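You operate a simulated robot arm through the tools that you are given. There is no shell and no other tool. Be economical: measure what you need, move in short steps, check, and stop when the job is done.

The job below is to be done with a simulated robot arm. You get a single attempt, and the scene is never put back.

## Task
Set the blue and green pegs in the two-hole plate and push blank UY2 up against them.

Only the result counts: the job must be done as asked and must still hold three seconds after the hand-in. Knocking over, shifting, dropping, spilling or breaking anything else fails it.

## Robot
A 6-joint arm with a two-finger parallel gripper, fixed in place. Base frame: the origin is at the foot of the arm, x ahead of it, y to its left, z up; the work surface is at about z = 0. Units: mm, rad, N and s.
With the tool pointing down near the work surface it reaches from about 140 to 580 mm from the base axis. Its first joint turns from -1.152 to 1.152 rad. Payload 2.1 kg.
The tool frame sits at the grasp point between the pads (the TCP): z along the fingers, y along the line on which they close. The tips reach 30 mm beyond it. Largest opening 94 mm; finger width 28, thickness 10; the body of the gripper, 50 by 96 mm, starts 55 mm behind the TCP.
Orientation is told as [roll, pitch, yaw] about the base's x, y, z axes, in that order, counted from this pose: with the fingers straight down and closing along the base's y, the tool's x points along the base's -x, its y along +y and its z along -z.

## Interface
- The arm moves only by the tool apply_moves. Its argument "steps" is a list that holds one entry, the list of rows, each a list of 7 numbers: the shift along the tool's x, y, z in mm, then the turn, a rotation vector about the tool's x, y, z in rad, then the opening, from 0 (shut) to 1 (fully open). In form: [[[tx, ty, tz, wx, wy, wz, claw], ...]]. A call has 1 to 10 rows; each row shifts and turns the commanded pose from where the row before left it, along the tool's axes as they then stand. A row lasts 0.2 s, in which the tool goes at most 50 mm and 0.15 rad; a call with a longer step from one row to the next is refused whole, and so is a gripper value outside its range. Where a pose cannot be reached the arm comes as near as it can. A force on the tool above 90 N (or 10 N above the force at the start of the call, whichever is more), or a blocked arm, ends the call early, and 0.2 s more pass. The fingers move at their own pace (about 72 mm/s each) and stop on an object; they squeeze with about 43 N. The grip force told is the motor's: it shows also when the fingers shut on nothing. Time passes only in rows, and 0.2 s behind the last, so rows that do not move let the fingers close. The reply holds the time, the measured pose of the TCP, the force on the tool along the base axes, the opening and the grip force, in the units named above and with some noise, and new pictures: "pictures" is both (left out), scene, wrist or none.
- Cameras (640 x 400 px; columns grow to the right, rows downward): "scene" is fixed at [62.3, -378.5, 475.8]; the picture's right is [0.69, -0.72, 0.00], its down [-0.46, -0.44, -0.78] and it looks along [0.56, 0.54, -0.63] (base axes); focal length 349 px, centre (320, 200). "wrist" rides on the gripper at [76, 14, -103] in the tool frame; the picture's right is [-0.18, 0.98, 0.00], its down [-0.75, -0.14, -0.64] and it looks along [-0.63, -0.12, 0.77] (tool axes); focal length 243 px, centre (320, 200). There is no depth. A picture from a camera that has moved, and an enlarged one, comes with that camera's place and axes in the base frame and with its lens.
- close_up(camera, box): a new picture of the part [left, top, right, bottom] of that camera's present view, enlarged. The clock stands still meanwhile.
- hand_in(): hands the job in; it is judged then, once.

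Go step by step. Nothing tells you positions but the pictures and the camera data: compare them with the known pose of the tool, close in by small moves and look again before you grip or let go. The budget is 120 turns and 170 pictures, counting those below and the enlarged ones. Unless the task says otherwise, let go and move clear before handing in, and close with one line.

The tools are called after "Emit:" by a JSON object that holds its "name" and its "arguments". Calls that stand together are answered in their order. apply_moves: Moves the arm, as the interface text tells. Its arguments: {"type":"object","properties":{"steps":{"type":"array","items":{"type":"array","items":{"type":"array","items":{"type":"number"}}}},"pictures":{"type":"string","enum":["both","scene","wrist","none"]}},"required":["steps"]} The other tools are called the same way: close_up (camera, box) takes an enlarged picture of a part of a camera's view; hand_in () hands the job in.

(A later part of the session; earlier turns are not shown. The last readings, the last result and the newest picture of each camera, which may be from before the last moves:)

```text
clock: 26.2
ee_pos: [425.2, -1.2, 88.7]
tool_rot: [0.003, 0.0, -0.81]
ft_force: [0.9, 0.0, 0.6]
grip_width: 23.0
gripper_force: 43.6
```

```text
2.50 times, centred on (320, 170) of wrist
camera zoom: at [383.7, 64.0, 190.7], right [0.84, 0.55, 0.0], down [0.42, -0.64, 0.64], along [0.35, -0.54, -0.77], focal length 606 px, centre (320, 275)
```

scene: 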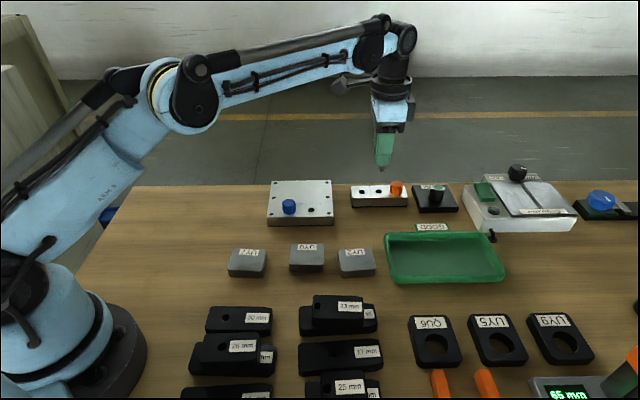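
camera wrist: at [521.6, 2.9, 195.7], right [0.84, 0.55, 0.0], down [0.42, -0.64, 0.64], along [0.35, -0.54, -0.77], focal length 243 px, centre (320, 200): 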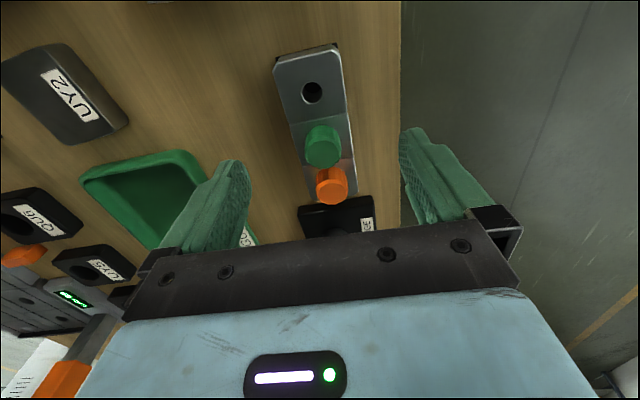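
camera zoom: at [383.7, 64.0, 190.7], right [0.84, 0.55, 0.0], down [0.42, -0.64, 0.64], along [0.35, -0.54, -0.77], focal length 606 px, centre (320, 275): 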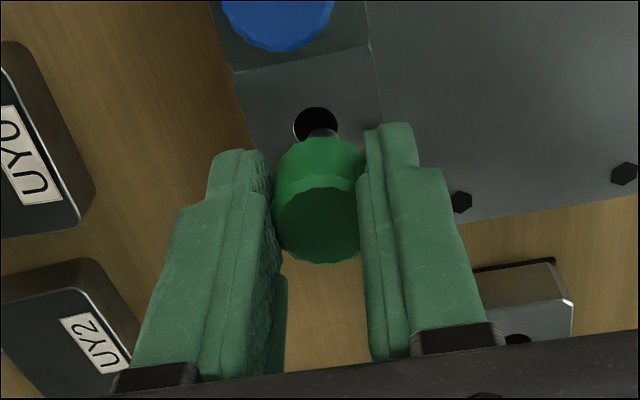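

Emit:
{"name": "apply_moves", "arguments": {"steps": [[[1.5, -1.3, 1, 0, 0, 0, 0.15], [0, 0, 0, 0, 0, 0, 0.15], [0, 0, 0, 0, 0, 0, 0.15]]], "pictures": "none"}}

Emit:
{"name": "close_up", "arguments": {"camera": "scene", "box": [260, 160, 340, 230]}}

Emit:
{"name": "close_up", "arguments": {"camera": "wrist", "box": [240, 90, 400, 250]}}

```text
clock: 27.0
ee_pos: [423.3, -1.4, 86.9]
tool_rot: [0.002, 0.0, -0.81]
ft_force: [0.0, 0.2, -1.1]
grip_width: 22.9
gripper_force: 42.7
```

```text
5.71 times, centred on (300, 195) of scene
camera zoom: at [62.3, -378.5, 475.8], right [0.69, -0.72, 0.0], down [-0.46, -0.44, -0.78], along [0.56, 0.54, -0.63], focal length 1992 px, centre (434, 229)
```

zoom: 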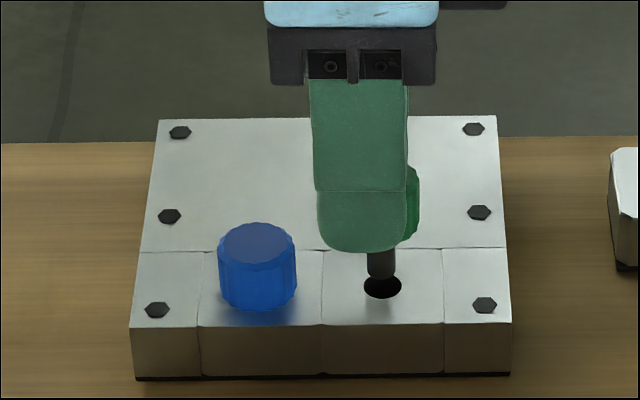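

```text
2.50 times, centred on (320, 170) of wrist
camera zoom: at [381.7, 64.0, 189.5], right [0.84, 0.55, 0.0], down [0.42, -0.64, 0.64], along [0.35, -0.54, -0.77], focal length 606 px, centre (320, 275)
```

zoom: 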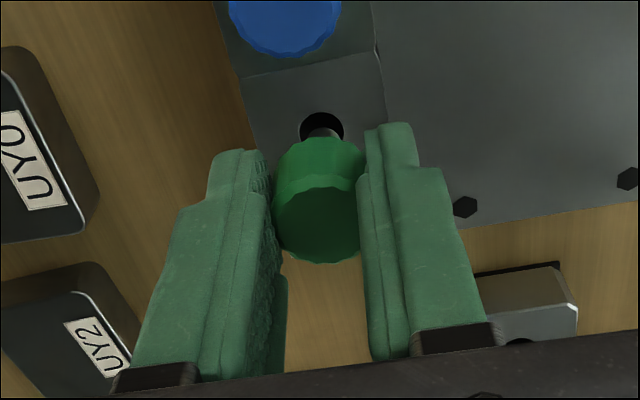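

Aligned. Inserting green.

Emit:
{"name": "apply_moves", "arguments": {"steps": [[[0, 0, 5, 0, 0, 0, 0.15], [0, 0, 5, 0, 0, 0, 0.15], [0, 0, 5, 0, 0, 0, 0.15], [0, 0, 5, 0, 0, 0, 0.15], [0, 0, 4, 0, 0, 0, 0.15], [0, 0, 3, 0, 0, 0, 0.15], [0, 0, 0, 0, 0, 0, 0.15]]], "pictures": "none"}}

Emit:
{"name": "close_up", "arguments": {"camera": "scene", "box": [260, 160, 340, 230]}}

```text
clock: 28.6
ee_pos: [424.8, -1.7, 59.9]
tool_rot: [0.002, 0.001, -0.811]
ft_force: [-0.4, -0.1, -0.1]
grip_width: 23.3
gripper_force: 43.1
```

```text
5.71 times, centred on (300, 195) of scene
camera zoom: at [62.3, -378.5, 475.8], right [0.69, -0.72, 0.0], down [-0.46, -0.44, -0.78], along [0.56, 0.54, -0.63], focal length 1992 px, centre (434, 229)
```

zoom: 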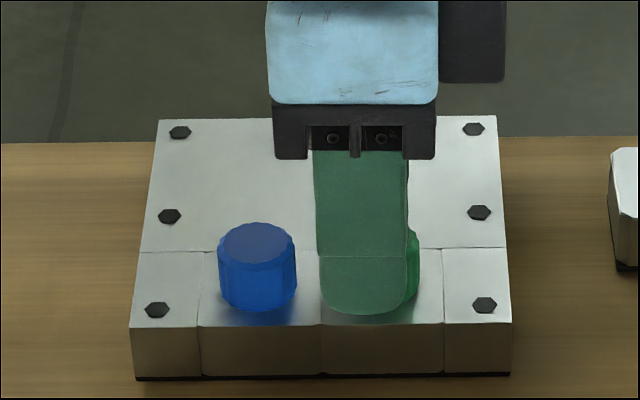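

Emit:
{"name": "apply_moves", "arguments": {"steps": [[[0, 0, 1, 0, 0, 0, 0.15], [0, 0, 1, 0, 0, 0, 0.15], [0, 0, 1, 0, 0, 0, 0.15], [0, 0, 0, 0, 0, 0, 0.15]]], "pictures": "none"}}

```text
clock: 29.6
ee_pos: [424.8, -1.1, 56.9]
tool_rot: [0.003, 0.0, -0.809]
ft_force: [0.1, 4.5, 13.3]
grip_width: 23.1
gripper_force: 42.7
```

Green is seated too. I'll release, rise, and check both pegs.

Emit:
{"name": "apply_moves", "arguments": {"steps": [[[0, 0, -1.5, 0, 0, 0, 0.15], [0, 0, 0, 0, 0, 0, 0.4], [0, 0, 0, 0, 0, 0, 0.6], [0, 0, 0, 0, 0, 0, 0.8], [0, 0, -20, 0, 0, 0, 1], [0, 0, -35, 0, 0, 0, 1], [0, 0, -45, 0, 0, 0, 1], [0, 0, -40, 0, 0, 0, 1], [0, 0, 0, 0, 0, 0, 1]]], "pictures": "none"}}

Emit:
{"name": "close_up", "arguments": {"camera": "scene", "box": [260, 160, 340, 230]}}

```text
clock: 31.6
ee_pos: [423.4, -1.3, 199.7]
tool_rot: [0.001, -0.002, -0.81]
ft_force: [0.6, 0.5, 0.4]
grip_width: 93.9
gripper_force: 0.2
```

```text
5.71 times, centred on (300, 195) of scene
camera zoom: at [62.3, -378.5, 475.8], right [0.69, -0.72, 0.0], down [-0.46, -0.44, -0.78], along [0.56, 0.54, -0.63], focal length 1992 px, centre (434, 229)
```

zoom: 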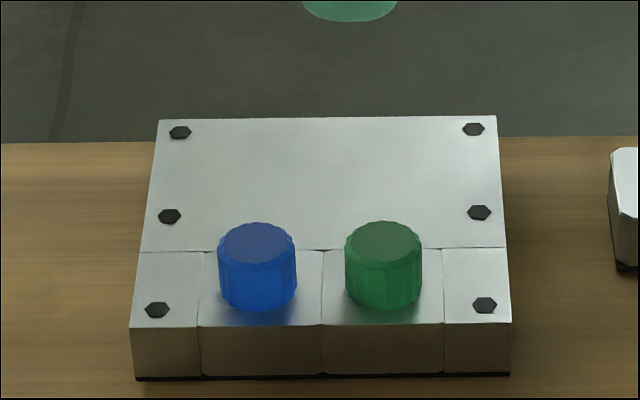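

Both pegs are fully seated. Next I'll turn the tool to align with UY2 (yaw about +0.88) and go above it.

Emit:
{"name": "apply_moves", "arguments": {"steps": [[[0, 0, 0, 0, 0, -0.141, 1], [0, 0, 0, 0, 0, -0.141, 1], [0, 0, 0, 0, 0, -0.141, 1], [0, 0, 0, 0, 0, -0.141, 1], [0, 0, 0, 0, 0, -0.141, 1], [0, 0, 0, 0, 0, -0.141, 1], [0, 0, 0, 0, 0, -0.141, 1], [0, 0, 0, 0, 0, -0.141, 1], [0, 0, 0, 0, 0, -0.141, 1], [0, 0, 0, 0, 0, -0.141, 1]]], "pictures": "none"}}

Emit:
{"name": "apply_moves", "arguments": {"steps": [[[0, 0, 0, 0, 0, -0.141, 1], [0, 0, 0, 0, 0, -0.14, 1], [0, 0, 0, 0, 0, 0, 1]]], "pictures": "none"}}

```text
clock: 33.8
ee_pos: [424.7, -1.2, 200.3]
tool_rot: [-0.001, -0.001, 0.604]
ft_force: [-0.1, 0.0, 0.0]
grip_width: 94.0
gripper_force: 0.1
```

```text
clock: 34.6
ee_pos: [422.9, -1.3, 198.9]
tool_rot: [0.0, -0.002, 0.884]
ft_force: [0.2, -0.4, -0.8]
grip_width: 94.0
gripper_force: 0.1
```

Emit:
{"name": "apply_moves", "arguments": {"steps": [[[32.7, -17.1, 0, 0, 0, 0, 1], [32.7, -17.1, 10, 0, 0, 0, 1], [32.7, -17.1, 30, 0, 0, 0, 1], [32.8, -17.2, 30, 0, 0, 0, 1], [0, 0, 0, 0, 0, 0, 1], [0, 0, 0, 0, 0, 0, 1]]]}}

Emit:
{"name": "close_up", "arguments": {"camera": "wrist", "box": [220, 60, 420, 240]}}

Emit:
{"name": "close_up", "arguments": {"camera": "scene", "box": [300, 190, 410, 290]}}

```text
clock: 36.0
ee_pos: [392.6, -142.7, 128.4]
tool_rot: [0.003, 0.0, 0.882]
ft_force: [-1.0, 0.5, 0.2]
grip_width: 93.8
gripper_force: 0.1
camera wrist: at [334.0, -192.8, 230.2], right [-0.64, 0.77, 0.0], down [0.59, 0.49, 0.64], along [0.49, 0.41, -0.77], focal length 243 px, centre (320, 200)
```

scene: 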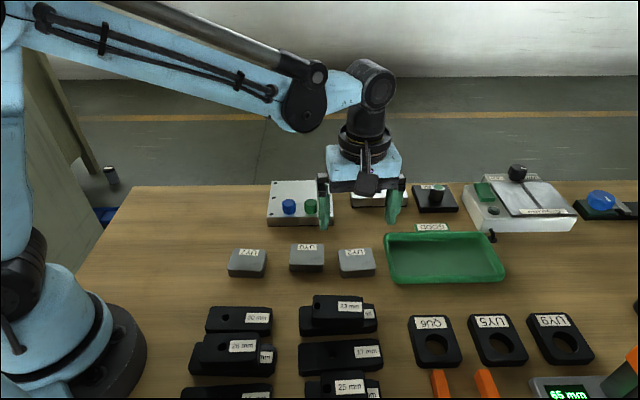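
wrist: 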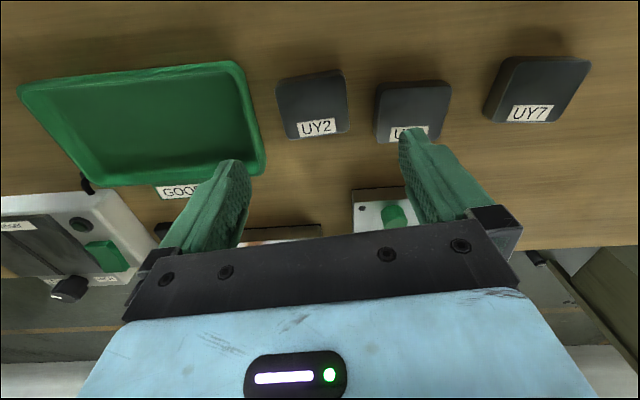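

```text
2.22 times, centred on (320, 150) of wrist
camera zoom: at [334.0, -192.8, 230.2], right [-0.64, 0.77, 0.0], down [0.59, 0.49, 0.64], along [0.49, 0.41, -0.77], focal length 539 px, centre (320, 311)
```

zoom: 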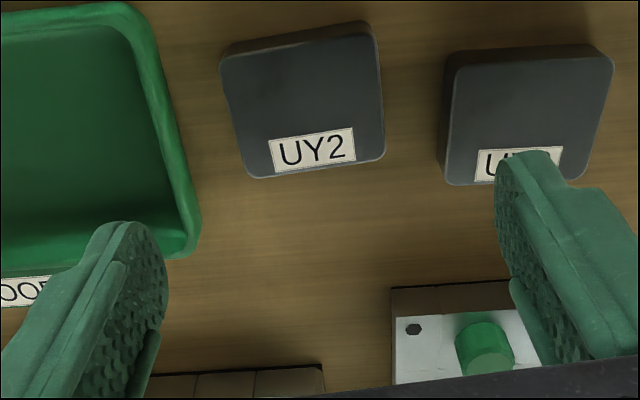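

```text
4.00 times, centred on (355, 240) of scene
camera zoom: at [62.3, -378.5, 475.8], right [0.69, -0.72, 0.0], down [-0.46, -0.44, -0.78], along [0.56, 0.54, -0.63], focal length 1394 px, centre (180, 40)
```

zoom: 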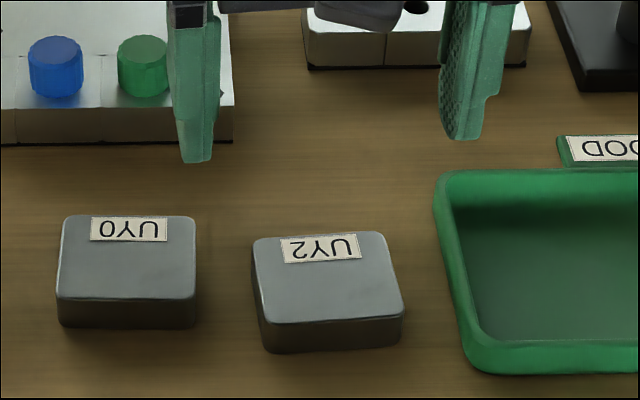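

UY2 is centred about (+3, -6) mm from the TCP and turned by about 0.035 rad. Gaps to the tray and UY0 are about 23 mm, so I'll narrow the opening to about 68 mm, centre, and come partway down.

Emit:
{"name": "apply_moves", "arguments": {"steps": [[[3.3, -5.6, 0, 0, 0, 0, 0.72], [0, 0, 15, 0, 0, 0.035, 0.72], [0, 0, 20, 0, 0, 0, 0.72], [0, 0, 18, 0, 0, 0, 0.72], [0, 0, 0, 0, 0, 0, 0.72], [0, 0, 0, 0, 0, 0, 0.72]]], "pictures": "none"}}

Emit:
{"name": "close_up", "arguments": {"camera": "wrist", "box": [200, 60, 440, 240]}}

Emit:
{"name": "close_up", "arguments": {"camera": "scene", "box": [290, 200, 410, 300]}}

```text
clock: 37.4
ee_pos: [396.4, -151.3, 76.9]
tool_rot: [0.002, -0.002, 0.847]
ft_force: [0.6, 0.7, -0.6]
grip_width: 67.5
gripper_force: 0.1
```

```text
2.22 times, centred on (320, 150) of wrist
camera zoom: at [334.6, -199.4, 178.3], right [-0.61, 0.79, 0.0], down [0.6, 0.47, 0.64], along [0.51, 0.4, -0.77], focal length 539 px, centre (320, 311)
```

zoom: 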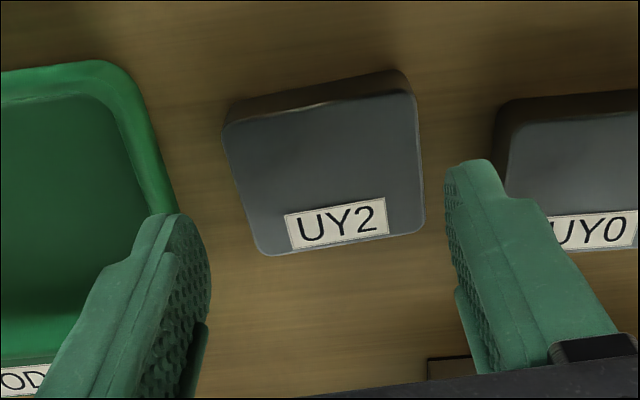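

```text
4.00 times, centred on (350, 250) of scene
camera zoom: at [62.3, -378.5, 475.8], right [0.69, -0.72, 0.0], down [-0.46, -0.44, -0.78], along [0.56, 0.54, -0.63], focal length 1394 px, centre (200, 0)
```

zoom: 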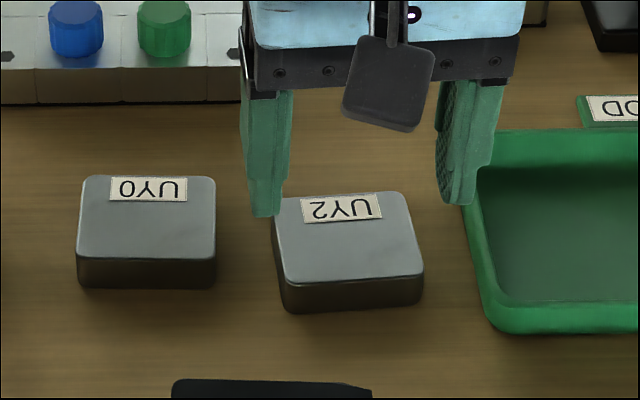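

Emit:
{"name": "apply_moves", "arguments": {"steps": [[[-1.9, 2.6, 0, 0, 0, 0, 0.72], [0, 0, 15, 0, 0, 0, 0.72], [0, 0, 8, 0, 0, 0, 0.72], [0, 0, 0, 0, 0, 0, 0.72], [0, 0, 0, 0, 0, 0, 0.72]]], "pictures": "none"}}

Emit:
{"name": "close_up", "arguments": {"camera": "wrist", "box": [200, 60, 440, 240]}}

Emit:
{"name": "close_up", "arguments": {"camera": "scene", "box": [290, 200, 410, 300]}}

```text
clock: 38.6
ee_pos: [395.1, -149.6, 53.7]
tool_rot: [0.0, -0.001, 0.846]
ft_force: [-0.6, 0.6, -0.4]
grip_width: 67.7
gripper_force: 0.0
```

```text
2.22 times, centred on (320, 150) of wrist
camera zoom: at [334.8, -196.6, 154.9], right [-0.61, 0.79, 0.0], down [0.6, 0.47, 0.64], along [0.51, 0.4, -0.77], focal length 539 px, centre (320, 311)
```

zoom: 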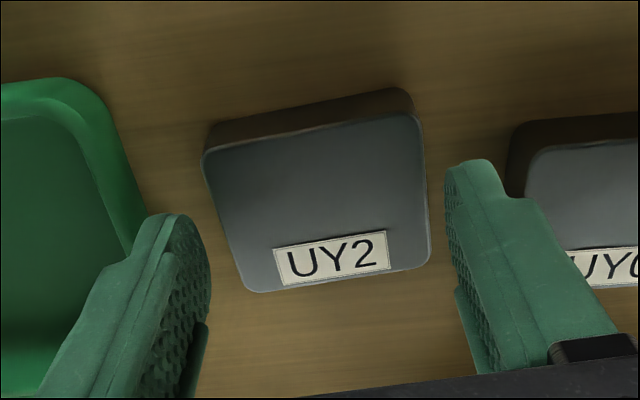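

```text
4.00 times, centred on (350, 250) of scene
camera zoom: at [62.3, -378.5, 475.8], right [0.69, -0.72, 0.0], down [-0.46, -0.44, -0.78], along [0.56, 0.54, -0.63], focal length 1394 px, centre (200, 0)
```

zoom: 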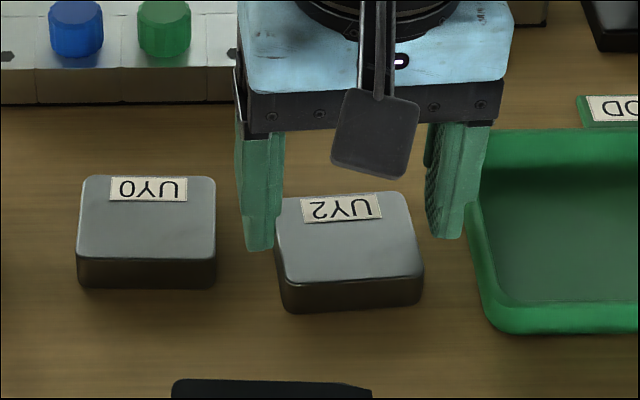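

Centred within 1 mm. I'll go down around the blank, with both sides clear, and close.

Emit:
{"name": "apply_moves", "arguments": {"steps": [[[1, 0.7, 6, 0, 0, 0, 0.72], [0, 0, 6, 0, 0, 0, 0.72], [0, 0, 6, 0, 0, 0, 0.72], [0, 0, 0, 0, 0, 0, 0.72]]], "pictures": "none"}}

Emit:
{"name": "close_up", "arguments": {"camera": "wrist", "box": [200, 60, 440, 240]}}

Emit:
{"name": "close_up", "arguments": {"camera": "scene", "box": [290, 200, 410, 300]}}

```text
clock: 39.6
ee_pos: [394.6, -150.1, 35.7]
tool_rot: [0.001, -0.003, 0.846]
ft_force: [-0.3, 0.1, -1.0]
grip_width: 67.8
gripper_force: 0.1
```

```text
2.22 times, centred on (320, 150) of wrist
camera zoom: at [333.0, -196.8, 136.3], right [-0.61, 0.79, 0.0], down [0.6, 0.47, 0.64], along [0.51, 0.4, -0.77], focal length 539 px, centre (320, 311)
```

zoom: 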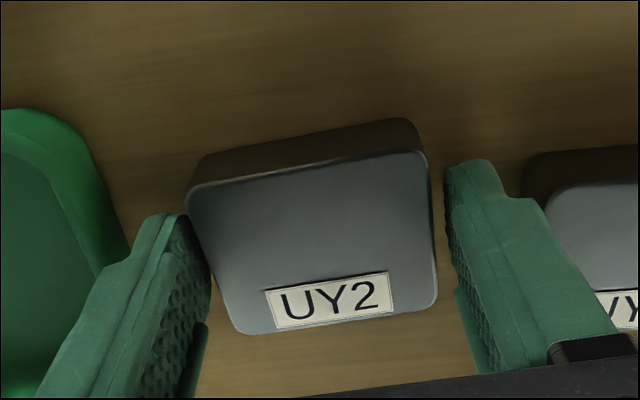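

```text
4.00 times, centred on (350, 250) of scene
camera zoom: at [62.3, -378.5, 475.8], right [0.69, -0.72, 0.0], down [-0.46, -0.44, -0.78], along [0.56, 0.54, -0.63], focal length 1394 px, centre (200, 0)
```

zoom: 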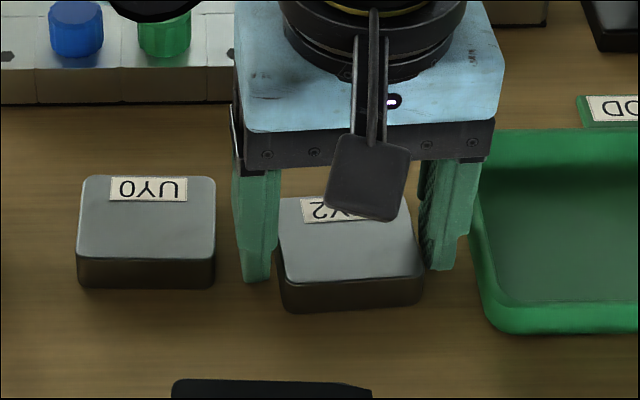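

Emit:
{"name": "apply_moves", "arguments": {"steps": [[[0, 0, 0, 0, 0, 0, 0.62], [0, 0, 0, 0, 0, 0, 0.55], [0, 0, 0, 0, 0, 0, 0.5], [0, 0, 0, 0, 0, 0, 0.5], [0, 0, 0, 0, 0, 0, 0.5]]], "pictures": "none"}}

Emit:
{"name": "apply_moves", "arguments": {"steps": [[[0, 0, -5, 0, 0, 0, 0.5], [0, 0, -10, 0, 0, 0, 0.5], [0, 0, -15, 0, 0, 0, 0.5], [0, 0, -20, 0, 0, 0, 0.5], [0, 0, -20, 0, 0, 0, 0.5], [0, 0, 0, 0, 0, 0, 0.5], [0, 0, 0, 0, 0, 0, 0.5]]]}}

```text
clock: 40.8
ee_pos: [392.8, -149.3, 35.2]
tool_rot: [-0.001, -0.002, 0.846]
ft_force: [0.1, 0.8, 0.8]
grip_width: 59.4
gripper_force: 42.7
```

```text
clock: 42.4
ee_pos: [394.1, -148.8, 106.2]
tool_rot: [0.0, -0.003, 0.847]
ft_force: [1.0, 0.1, -4.3]
grip_width: 59.6
gripper_force: 42.9
camera wrist: at [333.0, -195.8, 207.1], right [-0.61, 0.79, 0.0], down [0.6, 0.47, 0.64], along [0.51, 0.4, -0.77], focal length 243 px, centre (320, 200)
```

scene: 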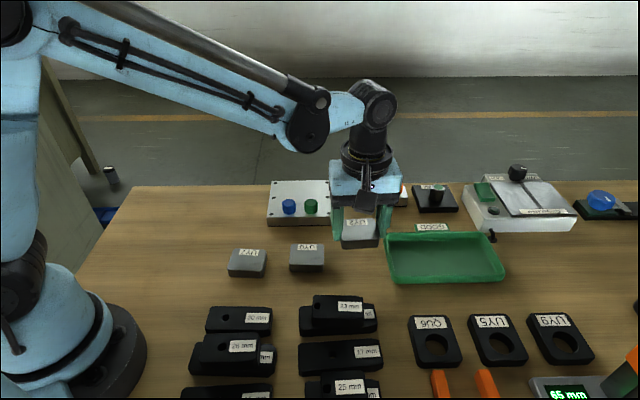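
wrist: 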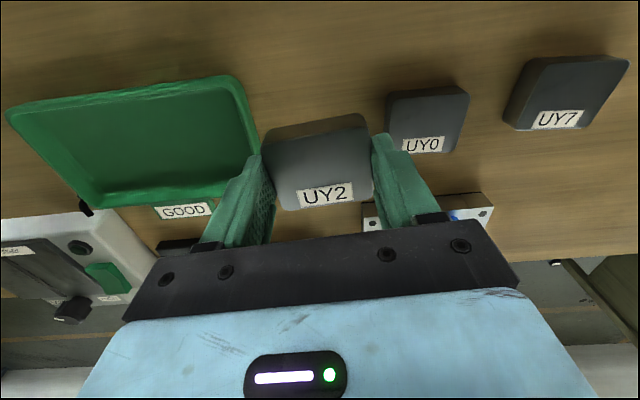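

UY2 is held (59.5 mm). I'll carry it above everything to the rear area of the plate, behind the pegs, and turn it parallel to the peg row.

Emit:
{"name": "apply_moves", "arguments": {"steps": [[[-30.2, 15.1, 0, 0, 0, 0, 0.5], [-30.2, 15.1, 0, 0, 0, 0, 0.5], [-30.2, 15.1, 0, 0, 0, 0, 0.5], [-30.2, 15.1, 0, 0, 0, 0, 0.5], [-30.2, 15.1, 0, 0, 0, 0, 0.5], [-30.2, 15.1, 0, 0, 0, 0, 0.5], [0, 0, 0, 0, 0, 0.062, 0.5], [0, 0, 0, 0, 0, 0, 0.5], [0, 0, 0, 0, 0, 0, 0.5]]]}}

Emit:
{"name": "close_up", "arguments": {"camera": "wrist", "box": [200, 40, 440, 240]}}

Emit:
{"name": "close_up", "arguments": {"camera": "scene", "box": [240, 130, 360, 240]}}

```text
clock: 44.4
ee_pos: [446.2, 47.9, 107.4]
tool_rot: [0.001, -0.002, 0.784]
ft_force: [0.1, 0.1, -5.0]
grip_width: 59.7
gripper_force: 43.1
camera wrist: at [382.3, 3.5, 208.3], right [-0.56, 0.83, 0.0], down [0.63, 0.43, 0.64], along [0.53, 0.36, -0.77], focal length 243 px, centre (320, 200)
```

scene: 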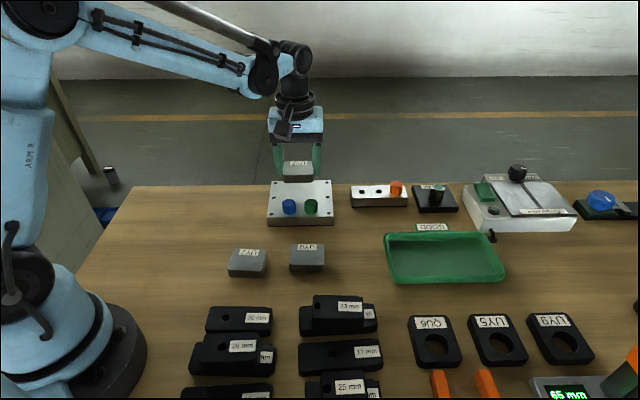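
wrist: 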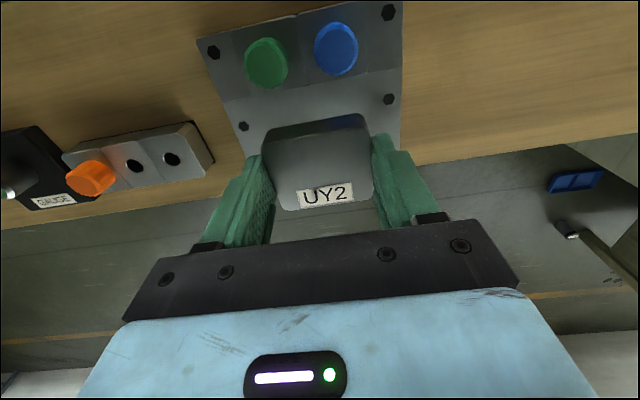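

```text
2.00 times, centred on (320, 140) of wrist
camera zoom: at [382.3, 3.5, 208.3], right [-0.56, 0.83, 0.0], down [0.63, 0.43, 0.64], along [0.53, 0.36, -0.77], focal length 485 px, centre (320, 320)
```

zoom: 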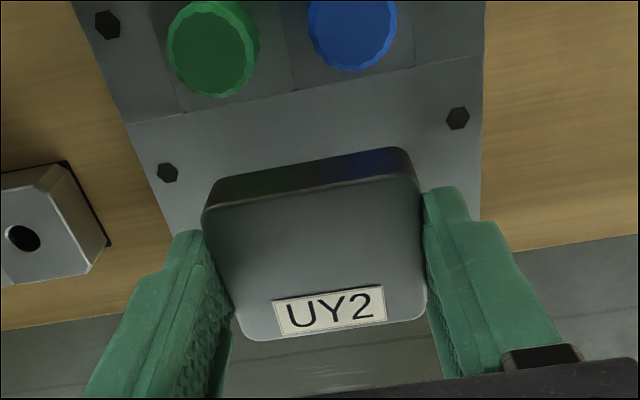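

```text
3.64 times, centred on (300, 185) of scene
camera zoom: at [62.3, -378.5, 475.8], right [0.69, -0.72, 0.0], down [-0.46, -0.44, -0.78], along [0.56, 0.54, -0.63], focal length 1268 px, centre (393, 254)
```

zoom: 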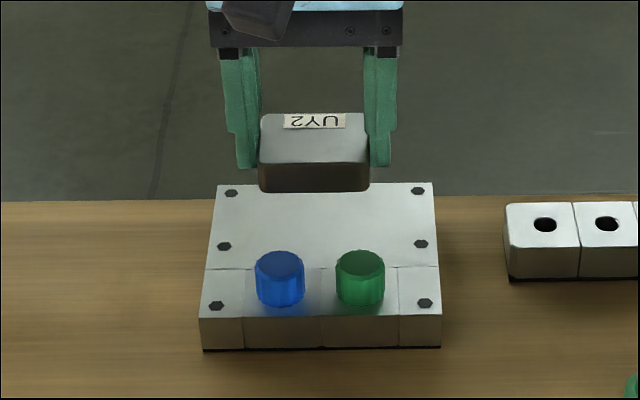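

The blank is parallel to the plate and about 14 mm behind the pegs. I'll shift 2.5 mm to centre on them and lower it to near the plate.

Emit:
{"name": "apply_moves", "arguments": {"steps": [[[0, -2.5, 10, 0, 0, 0, 0.5], [0, 0, 15, 0, 0, 0, 0.5], [0, 0, 10, 0, 0, 0, 0.5], [0, 0, 7, 0, 0, 0, 0.5], [0, 0, 0, 0, 0, 0, 0.5], [0, 0, 0, 0, 0, 0, 0.5]]], "pictures": "none"}}

Emit:
{"name": "close_up", "arguments": {"camera": "wrist", "box": [200, 40, 440, 240]}}

Emit:
{"name": "close_up", "arguments": {"camera": "scene", "box": [255, 150, 345, 230]}}

```text
clock: 45.8
ee_pos: [448.7, 45.8, 64.8]
tool_rot: [0.001, -0.002, 0.785]
ft_force: [-0.1, -0.4, -4.9]
grip_width: 59.9
gripper_force: 42.6
```

```text
2.00 times, centred on (320, 140) of wrist
camera zoom: at [384.9, 2.1, 165.8], right [-0.56, 0.83, 0.0], down [0.63, 0.43, 0.64], along [0.53, 0.36, -0.77], focal length 485 px, centre (320, 320)
```

zoom: 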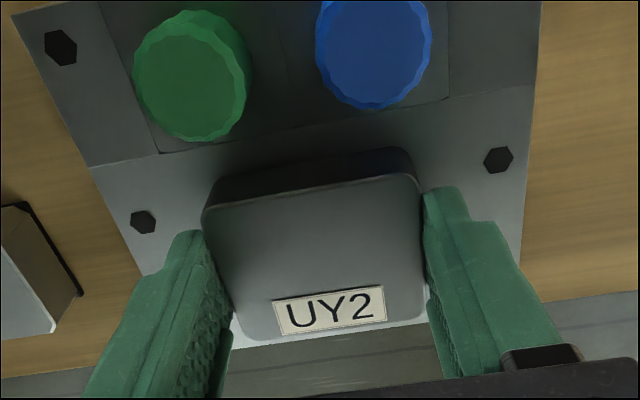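

```text
5.00 times, centred on (300, 190) of scene
camera zoom: at [62.3, -378.5, 475.8], right [0.69, -0.72, 0.0], down [-0.46, -0.44, -0.78], along [0.56, 0.54, -0.63], focal length 1743 px, centre (420, 250)
```

zoom: 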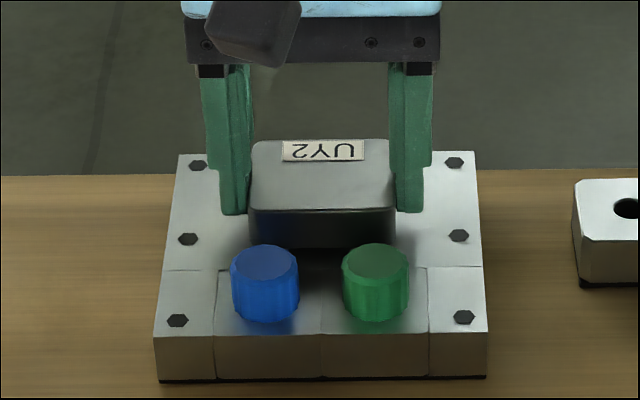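

Lowering gently until it touches the plate.

Emit:
{"name": "apply_moves", "arguments": {"steps": [[[0, 0, 2, 0, 0, 0, 0.5], [0, 0, 1, 0, 0, 0, 0.5], [0, 0, 1, 0, 0, 0, 0.5], [0, 0, 1, 0, 0, 0, 0.5], [0, 0, 0, 0, 0, 0, 0.5]]], "pictures": "none"}}

```text
clock: 47.0
ee_pos: [447.8, 44.4, 58.9]
tool_rot: [0.0, -0.002, 0.784]
ft_force: [-3.6, 1.2, 43.4]
grip_width: 59.8
gripper_force: 42.9
```

Emit:
{"name": "apply_moves", "arguments": {"steps": [[[0, 0, -1, 0, 0, 0, 0.5], [0, 0, 0, 0, 0, 0, 0.5]]], "pictures": "none"}}

Emit:
{"name": "close_up", "arguments": {"camera": "scene", "box": [255, 150, 345, 230]}}

Emit:
{"name": "close_up", "arguments": {"camera": "wrist", "box": [200, 40, 440, 240]}}

```text
clock: 47.6
ee_pos: [447.5, 45.0, 59.5]
tool_rot: [0.0, -0.002, 0.785]
ft_force: [-0.7, 2.2, 11.6]
grip_width: 59.6
gripper_force: 42.4
```

```text
5.00 times, centred on (300, 190) of scene
camera zoom: at [62.2, -378.5, 475.8], right [0.69, -0.72, 0.0], down [-0.46, -0.44, -0.78], along [0.56, 0.54, -0.63], focal length 1743 px, centre (420, 250)
```

zoom: 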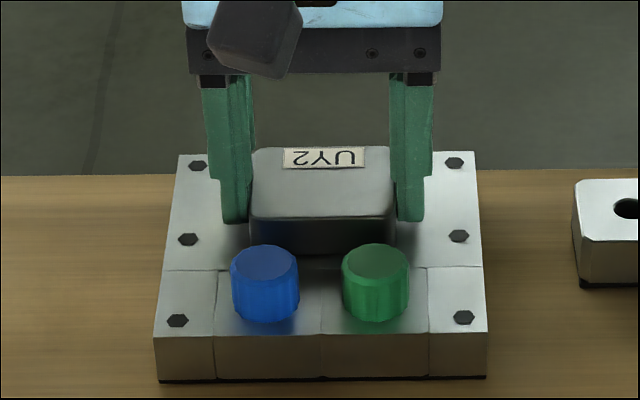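

```text
2.00 times, centred on (320, 140) of wrist
camera zoom: at [384.8, 1.7, 161.4], right [-0.56, 0.83, 0.0], down [0.63, 0.43, 0.64], along [0.53, 0.36, -0.77], focal length 485 px, centre (320, 320)
```

zoom: 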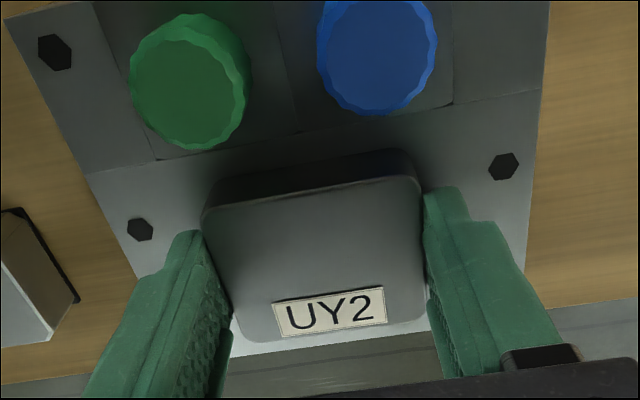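

The blank is resting on the plate. I'll ease the downward pressure and slide it toward the pegs.

Emit:
{"name": "apply_moves", "arguments": {"steps": [[[0, 0, -0.4, 0, 0, 0, 0.5], [2.5, 0, 0, 0, 0, 0, 0.5], [2.5, 0, 0, 0, 0, 0, 0.5], [2.5, 0, 0, 0, 0, 0, 0.5], [2, 0, 0, 0, 0, 0, 0.5], [0, 0, 0, 0, 0, 0, 0.5]]], "pictures": "none"}}

Emit:
{"name": "close_up", "arguments": {"camera": "wrist", "box": [200, 40, 440, 240]}}

Emit:
{"name": "close_up", "arguments": {"camera": "scene", "box": [255, 150, 345, 230]}}

```text
clock: 49.0
ee_pos: [443.2, 38.3, 59.4]
tool_rot: [-0.002, -0.003, 0.787]
ft_force: [4.5, 5.6, 14.5]
grip_width: 59.7
gripper_force: 43.1
```

```text
2.00 times, centred on (320, 140) of wrist
camera zoom: at [378.7, -4.9, 161.3], right [-0.57, 0.82, 0.0], down [0.63, 0.43, 0.64], along [0.53, 0.36, -0.76], focal length 485 px, centre (320, 320)
```

zoom: 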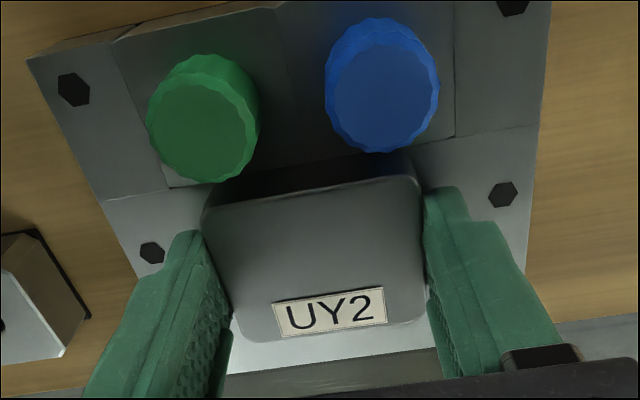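

```text
5.00 times, centred on (300, 190) of scene
camera zoom: at [62.2, -378.5, 475.8], right [0.69, -0.72, 0.0], down [-0.46, -0.44, -0.78], along [0.56, 0.54, -0.63], focal length 1743 px, centre (420, 250)
```

zoom: 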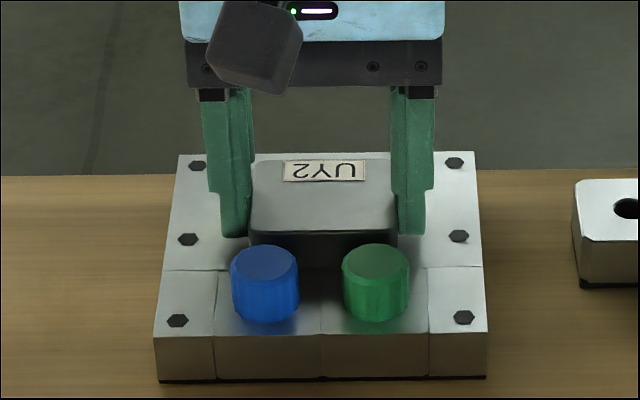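

Emit:
{"name": "apply_moves", "arguments": {"steps": [[[1, 0, -0.3, 0, 0, 0, 0.5], [1, 0, 0, 0, 0, 0, 0.5], [1, 0, 0, 0, 0, 0, 0.5], [0, 0, 0, 0, 0, 0, 0.5]]], "pictures": "none"}}

Emit:
{"name": "close_up", "arguments": {"camera": "wrist", "box": [200, 40, 440, 240]}}

```text
clock: 50.0
ee_pos: [440.1, 36.6, 58.4]
tool_rot: [0.001, -0.001, 0.785]
ft_force: [1.6, 1.7, 2.9]
grip_width: 59.5
gripper_force: 43.2
```

```text
2.00 times, centred on (320, 140) of wrist
camera zoom: at [375.9, -7.2, 161.4], right [-0.56, 0.83, 0.0], down [0.63, 0.43, 0.64], along [0.53, 0.36, -0.77], focal length 485 px, centre (320, 320)
```

zoom: 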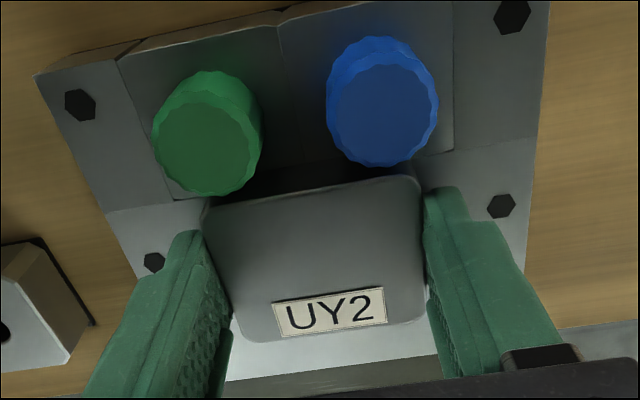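

Emit:
{"name": "apply_moves", "arguments": {"steps": [[[1, 0, 0, 0, 0, 0, 0.5], [1, 0, 0, 0, 0, 0, 0.5], [0, 0, 0, 0, 0, 0, 0.5]]], "pictures": "none"}}

Emit:
{"name": "apply_moves", "arguments": {"steps": [[[1, 0, 0, 0, 0, 0, 0.5], [0, 0, 0, 0, 0, 0, 0.5]]], "pictures": "none"}}

Emit:
{"name": "close_up", "arguments": {"camera": "wrist", "box": [200, 40, 440, 240]}}

Emit:
{"name": "close_up", "arguments": {"camera": "scene", "box": [255, 150, 345, 230]}}

```text
clock: 50.8
ee_pos: [437.9, 34.5, 60.6]
tool_rot: [-0.001, -0.002, 0.786]
ft_force: [-0.7, -0.2, -3.6]
grip_width: 59.2
gripper_force: 43.2
```

```text
clock: 51.4
ee_pos: [436.7, 32.6, 59.3]
tool_rot: [0.0, -0.001, 0.785]
ft_force: [-0.3, 0.4, -4.5]
grip_width: 59.7
gripper_force: 43.0
```

```text
2.00 times, centred on (320, 140) of wrist
camera zoom: at [373.9, -9.5, 161.6], right [-0.56, 0.83, 0.0], down [0.63, 0.43, 0.64], along [0.53, 0.36, -0.77], focal length 485 px, centre (320, 320)
```

zoom: 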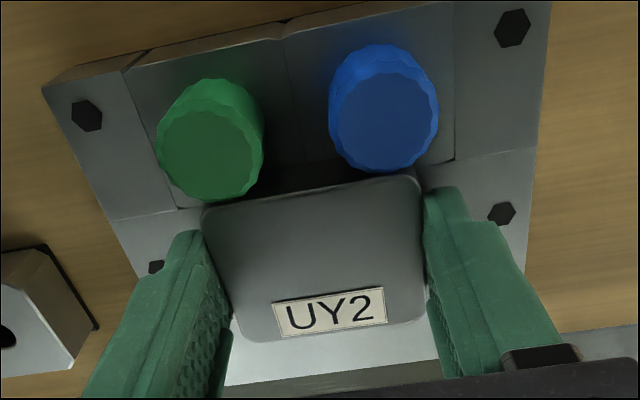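

```text
5.00 times, centred on (300, 190) of scene
camera zoom: at [62.3, -378.5, 475.8], right [0.69, -0.72, 0.0], down [-0.46, -0.44, -0.78], along [0.56, 0.54, -0.63], focal length 1743 px, centre (420, 250)
```

zoom: 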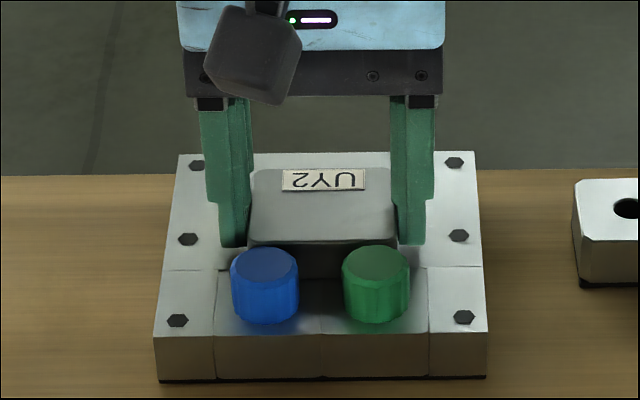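

Emit:
{"name": "apply_moves", "arguments": {"steps": [[[0.6, 0, 0.2, 0, 0, 0, 0.5], [0.6, 0, 0, 0, 0, 0, 0.5], [0, 0, 0, 0, 0, 0, 0.5]]], "pictures": "none"}}

Emit:
{"name": "apply_moves", "arguments": {"steps": [[[0.6, 0, 0, 0, 0, 0, 0.5], [0.6, 0, 0, 0, 0, 0, 0.5], [0, 0, 0, 0, 0, 0, 0.5]]], "pictures": "none"}}

Emit:
{"name": "close_up", "arguments": {"camera": "wrist", "box": [220, 60, 420, 160]}}

Emit:
{"name": "close_up", "arguments": {"camera": "scene", "box": [275, 170, 330, 225]}}

```text
clock: 52.2
ee_pos: [437.9, 34.1, 59.9]
tool_rot: [0.001, -0.003, 0.786]
ft_force: [3.7, 3.9, -5.8]
grip_width: 59.4
gripper_force: 43.0
```

```text
clock: 53.0
ee_pos: [435.1, 32.2, 61.8]
tool_rot: [0.001, -0.004, 0.786]
ft_force: [14.5, 13.9, -1.2]
grip_width: 59.8
gripper_force: 43.3
```

```text
3.20 times, centred on (320, 110) of wrist
camera zoom: at [372.2, -10.5, 161.8], right [-0.57, 0.82, 0.0], down [0.63, 0.43, 0.65], along [0.53, 0.37, -0.76], focal length 776 px, centre (320, 488)
```

zoom: 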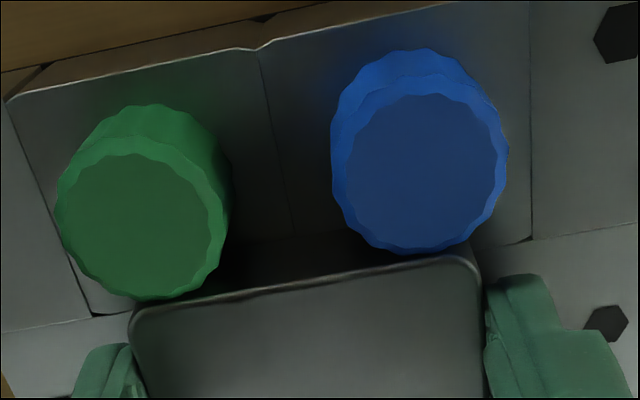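

```text
7.27 times, centred on (302, 198) of scene
camera zoom: at [62.3, -378.5, 475.8], right [0.69, -0.72, 0.0], down [-0.46, -0.44, -0.78], along [0.56, 0.54, -0.63], focal length 2535 px, centre (447, 218)
```

zoom: 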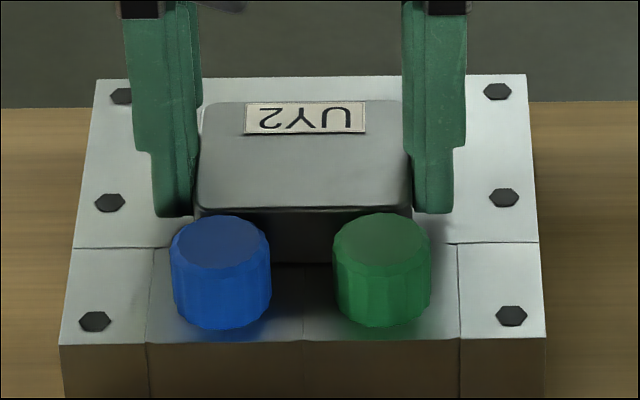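

The blank is against the pegs (about 20 N), perhaps slightly skewed in the grip. I'll let go here, then push it squarely from behind with closed fingers so it seats on both pegs.

Emit:
{"name": "apply_moves", "arguments": {"steps": [[[-0.4, 0, 0.3, 0, 0, 0, 0.5], [0, 0, 0, 0, 0, 0, 0.5], [0, 0, 0, 0, 0, 0, 0.72], [0, 0, 0, 0, 0, 0, 0.72], [0, 0, -5, 0, 0, 0, 0.72], [0, 0, -15, 0, 0, 0, 0.72], [0, 0, -25, 0, 0, 0, 0.72], [0, 0, 0, 0, 0, 0, 0.72]]], "pictures": "none"}}

Emit:
{"name": "close_up", "arguments": {"camera": "wrist", "box": [200, 20, 440, 220]}}

Emit:
{"name": "close_up", "arguments": {"camera": "scene", "box": [265, 155, 340, 225]}}

```text
clock: 54.8
ee_pos: [436.7, 31.8, 105.3]
tool_rot: [0.001, -0.002, 0.785]
ft_force: [0.4, 0.5, 0.4]
grip_width: 67.8
gripper_force: 0.0
```

```text
2.00 times, centred on (320, 120) of wrist
camera zoom: at [372.8, -11.5, 206.6], right [-0.56, 0.83, 0.0], down [0.63, 0.43, 0.64], along [0.53, 0.36, -0.77], focal length 485 px, centre (320, 360)
```

zoom: 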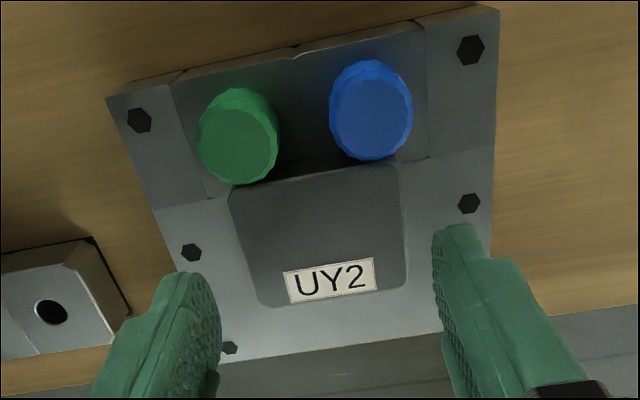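

```text
5.71 times, centred on (302, 190) of scene
camera zoom: at [62.3, -378.5, 475.8], right [0.69, -0.72, 0.0], down [-0.46, -0.44, -0.78], along [0.56, 0.54, -0.63], focal length 1992 px, centre (420, 257)
```

zoom: 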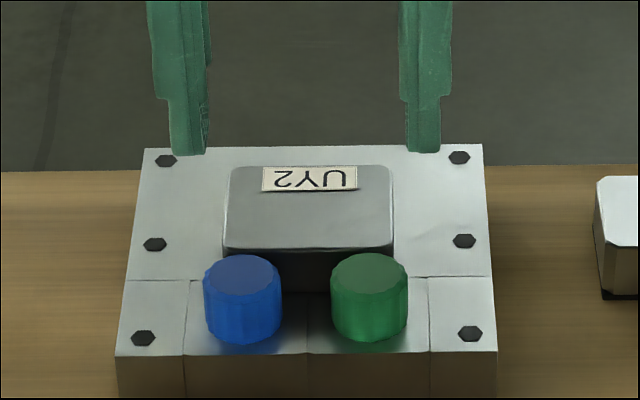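

The blank stands on the plate touching or nearly touching both pegs. I'll go behind it with the fingers shut.

Emit:
{"name": "apply_moves", "arguments": {"steps": [[[-15, 2, 0, 0, 0, 0, 0.4], [-15, 1, 0, 0, 0, 0, 0.2], [-15, 0, 0, 0, 0, 0, 0], [0, 0, 10, 0, 0, 0, 0], [0, 0, 10, 0, 0, 0, 0], [0, 0, 8, 0, 0, 0, 0], [0, 0, 0, 0, 0, 0, 0]]], "pictures": "none"}}

Emit:
{"name": "close_up", "arguments": {"camera": "wrist", "box": [200, 20, 440, 220]}}

Emit:
{"name": "close_up", "arguments": {"camera": "scene", "box": [255, 130, 345, 225]}}

```text
clock: 56.4
ee_pos: [465.3, 66.6, 75.6]
tool_rot: [0.0, -0.001, 0.785]
ft_force: [-0.4, -0.7, -0.1]
grip_width: 0.1
gripper_force: 32.7
```

```text
2.00 times, centred on (320, 120) of wrist
camera zoom: at [402.7, 23.7, 177.6], right [-0.56, 0.83, 0.0], down [0.63, 0.43, 0.64], along [0.53, 0.36, -0.77], focal length 485 px, centre (320, 360)
```

zoom: 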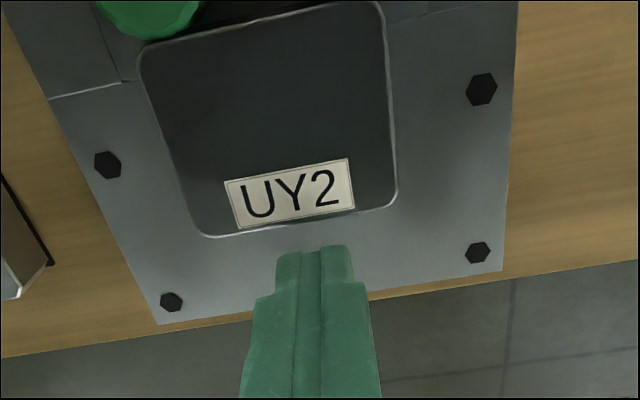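

```text
4.21 times, centred on (300, 178) of scene
camera zoom: at [62.3, -378.5, 475.8], right [0.69, -0.72, 0.0], down [-0.46, -0.44, -0.78], along [0.56, 0.54, -0.63], focal length 1468 px, centre (404, 295)
```

zoom: 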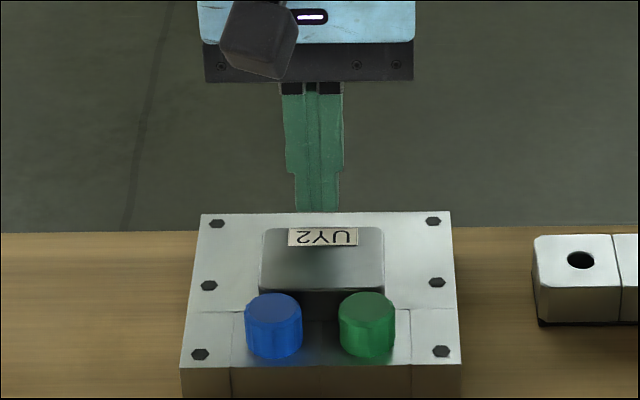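

About a 5 mm gap behind the blank. Lowering, then pushing forward gently.

Emit:
{"name": "apply_moves", "arguments": {"steps": [[[0, 0, 7, 0, 0, 0, 0], [0, 0, 7, 0, 0, 0, 0], [0, 0, 0, 0, 0, 0, 0], [1.5, 0, 0, 0, 0, 0, 0], [1.5, 0, 0, 0, 0, 0, 0], [0, 0, 0, 0, 0, 0, 0]]], "pictures": "none"}}

Emit:
{"name": "apply_moves", "arguments": {"steps": [[[1, 0, 0, 0, 0, 0, 0], [1, 0, 0, 0, 0, 0, 0], [0, 0, 0, 0, 0, 0, 0]]], "pictures": "none"}}

Emit:
{"name": "close_up", "arguments": {"camera": "wrist", "box": [200, 20, 440, 220]}}

```text
clock: 57.8
ee_pos: [464.8, 63.2, 63.2]
tool_rot: [0.001, -0.002, 0.786]
ft_force: [1.6, -0.1, -1.2]
grip_width: 0.1
gripper_force: 32.8
```

```text
clock: 58.6
ee_pos: [462.4, 65.7, 63.2]
tool_rot: [0.001, -0.006, 0.787]
ft_force: [13.8, 13.7, 2.8]
grip_width: 0.0
gripper_force: 33.8
```

```text
2.00 times, centred on (320, 120) of wrist
camera zoom: at [398.6, 20.7, 163.8], right [-0.57, 0.82, 0.0], down [0.63, 0.43, 0.65], along [0.53, 0.37, -0.76], focal length 485 px, centre (320, 360)
```

zoom: 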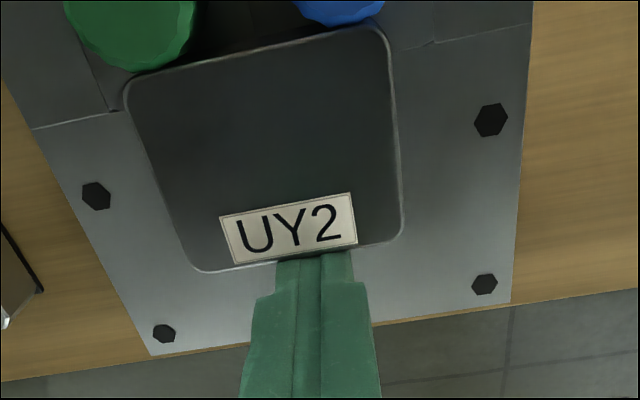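

It pushes back with 20 N, well above the blank's friction, so it's firm against both pegs. I'll back off, rise clear and inspect.

Emit:
{"name": "apply_moves", "arguments": {"steps": [[[-3, 0, 0, 0, 0, 0, 0], [-5, 0, 0, 0, 0, 0, 0], [0, 0, -20, 0, 0, 0, 0], [0, 0, -40, 0, 0, 0, 0], [0, 0, -45, 0, 0, 0, 0], [0, 0, 0, 0, 0, 0, 0]]]}}

Emit:
{"name": "close_up", "arguments": {"camera": "wrist", "box": [220, 0, 420, 170]}}

Emit:
{"name": "close_up", "arguments": {"camera": "scene", "box": [270, 170, 335, 225]}}

```text
clock: 60.0
ee_pos: [466.7, 68.1, 168.7]
tool_rot: [0.0, 0.0, 0.786]
ft_force: [0.3, 0.5, 0.7]
grip_width: 0.0
gripper_force: 33.4
camera wrist: at [402.5, 25.1, 270.6], right [-0.56, 0.83, 0.0], down [0.63, 0.43, 0.64], along [0.53, 0.36, -0.77], focal length 243 px, centre (320, 200)
```

scene: 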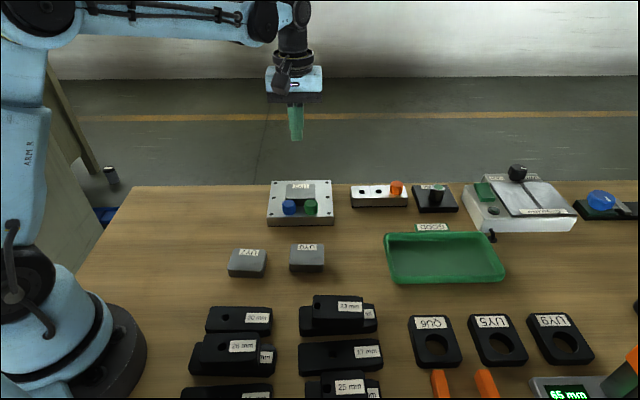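
wrist: 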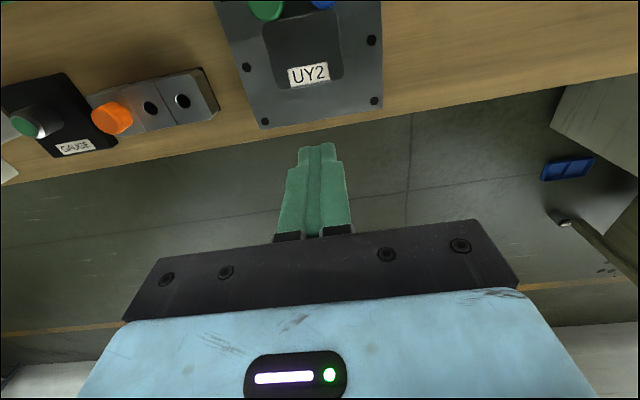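

```text
2.35 times, centred on (320, 85) of wrist
camera zoom: at [402.5, 25.1, 270.6], right [-0.56, 0.83, 0.0], down [0.63, 0.43, 0.64], along [0.53, 0.36, -0.77], focal length 571 px, centre (320, 471)
```

zoom: 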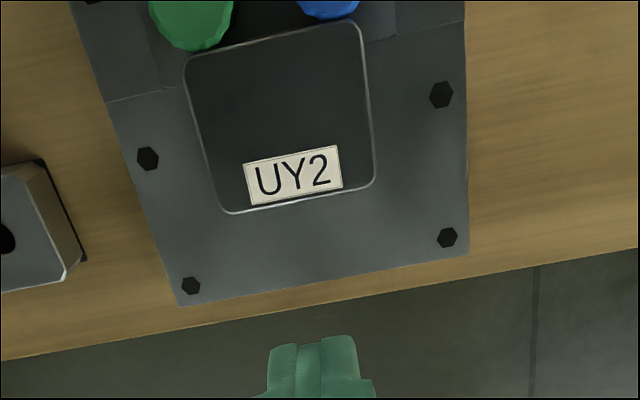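

```text
7.27 times, centred on (302, 198) of scene
camera zoom: at [62.3, -378.5, 475.8], right [0.69, -0.72, 0.0], down [-0.46, -0.44, -0.78], along [0.56, 0.54, -0.63], focal length 2535 px, centre (447, 218)
```

zoom: 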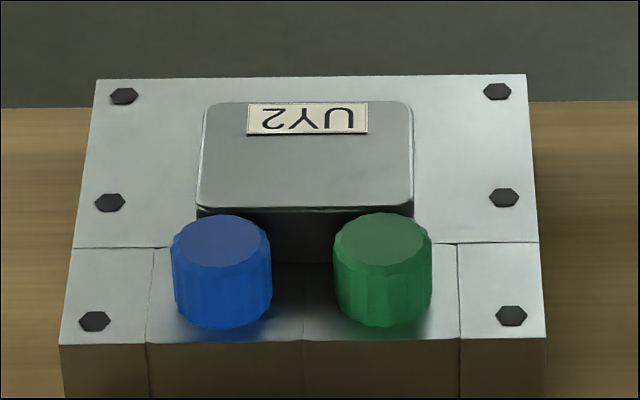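

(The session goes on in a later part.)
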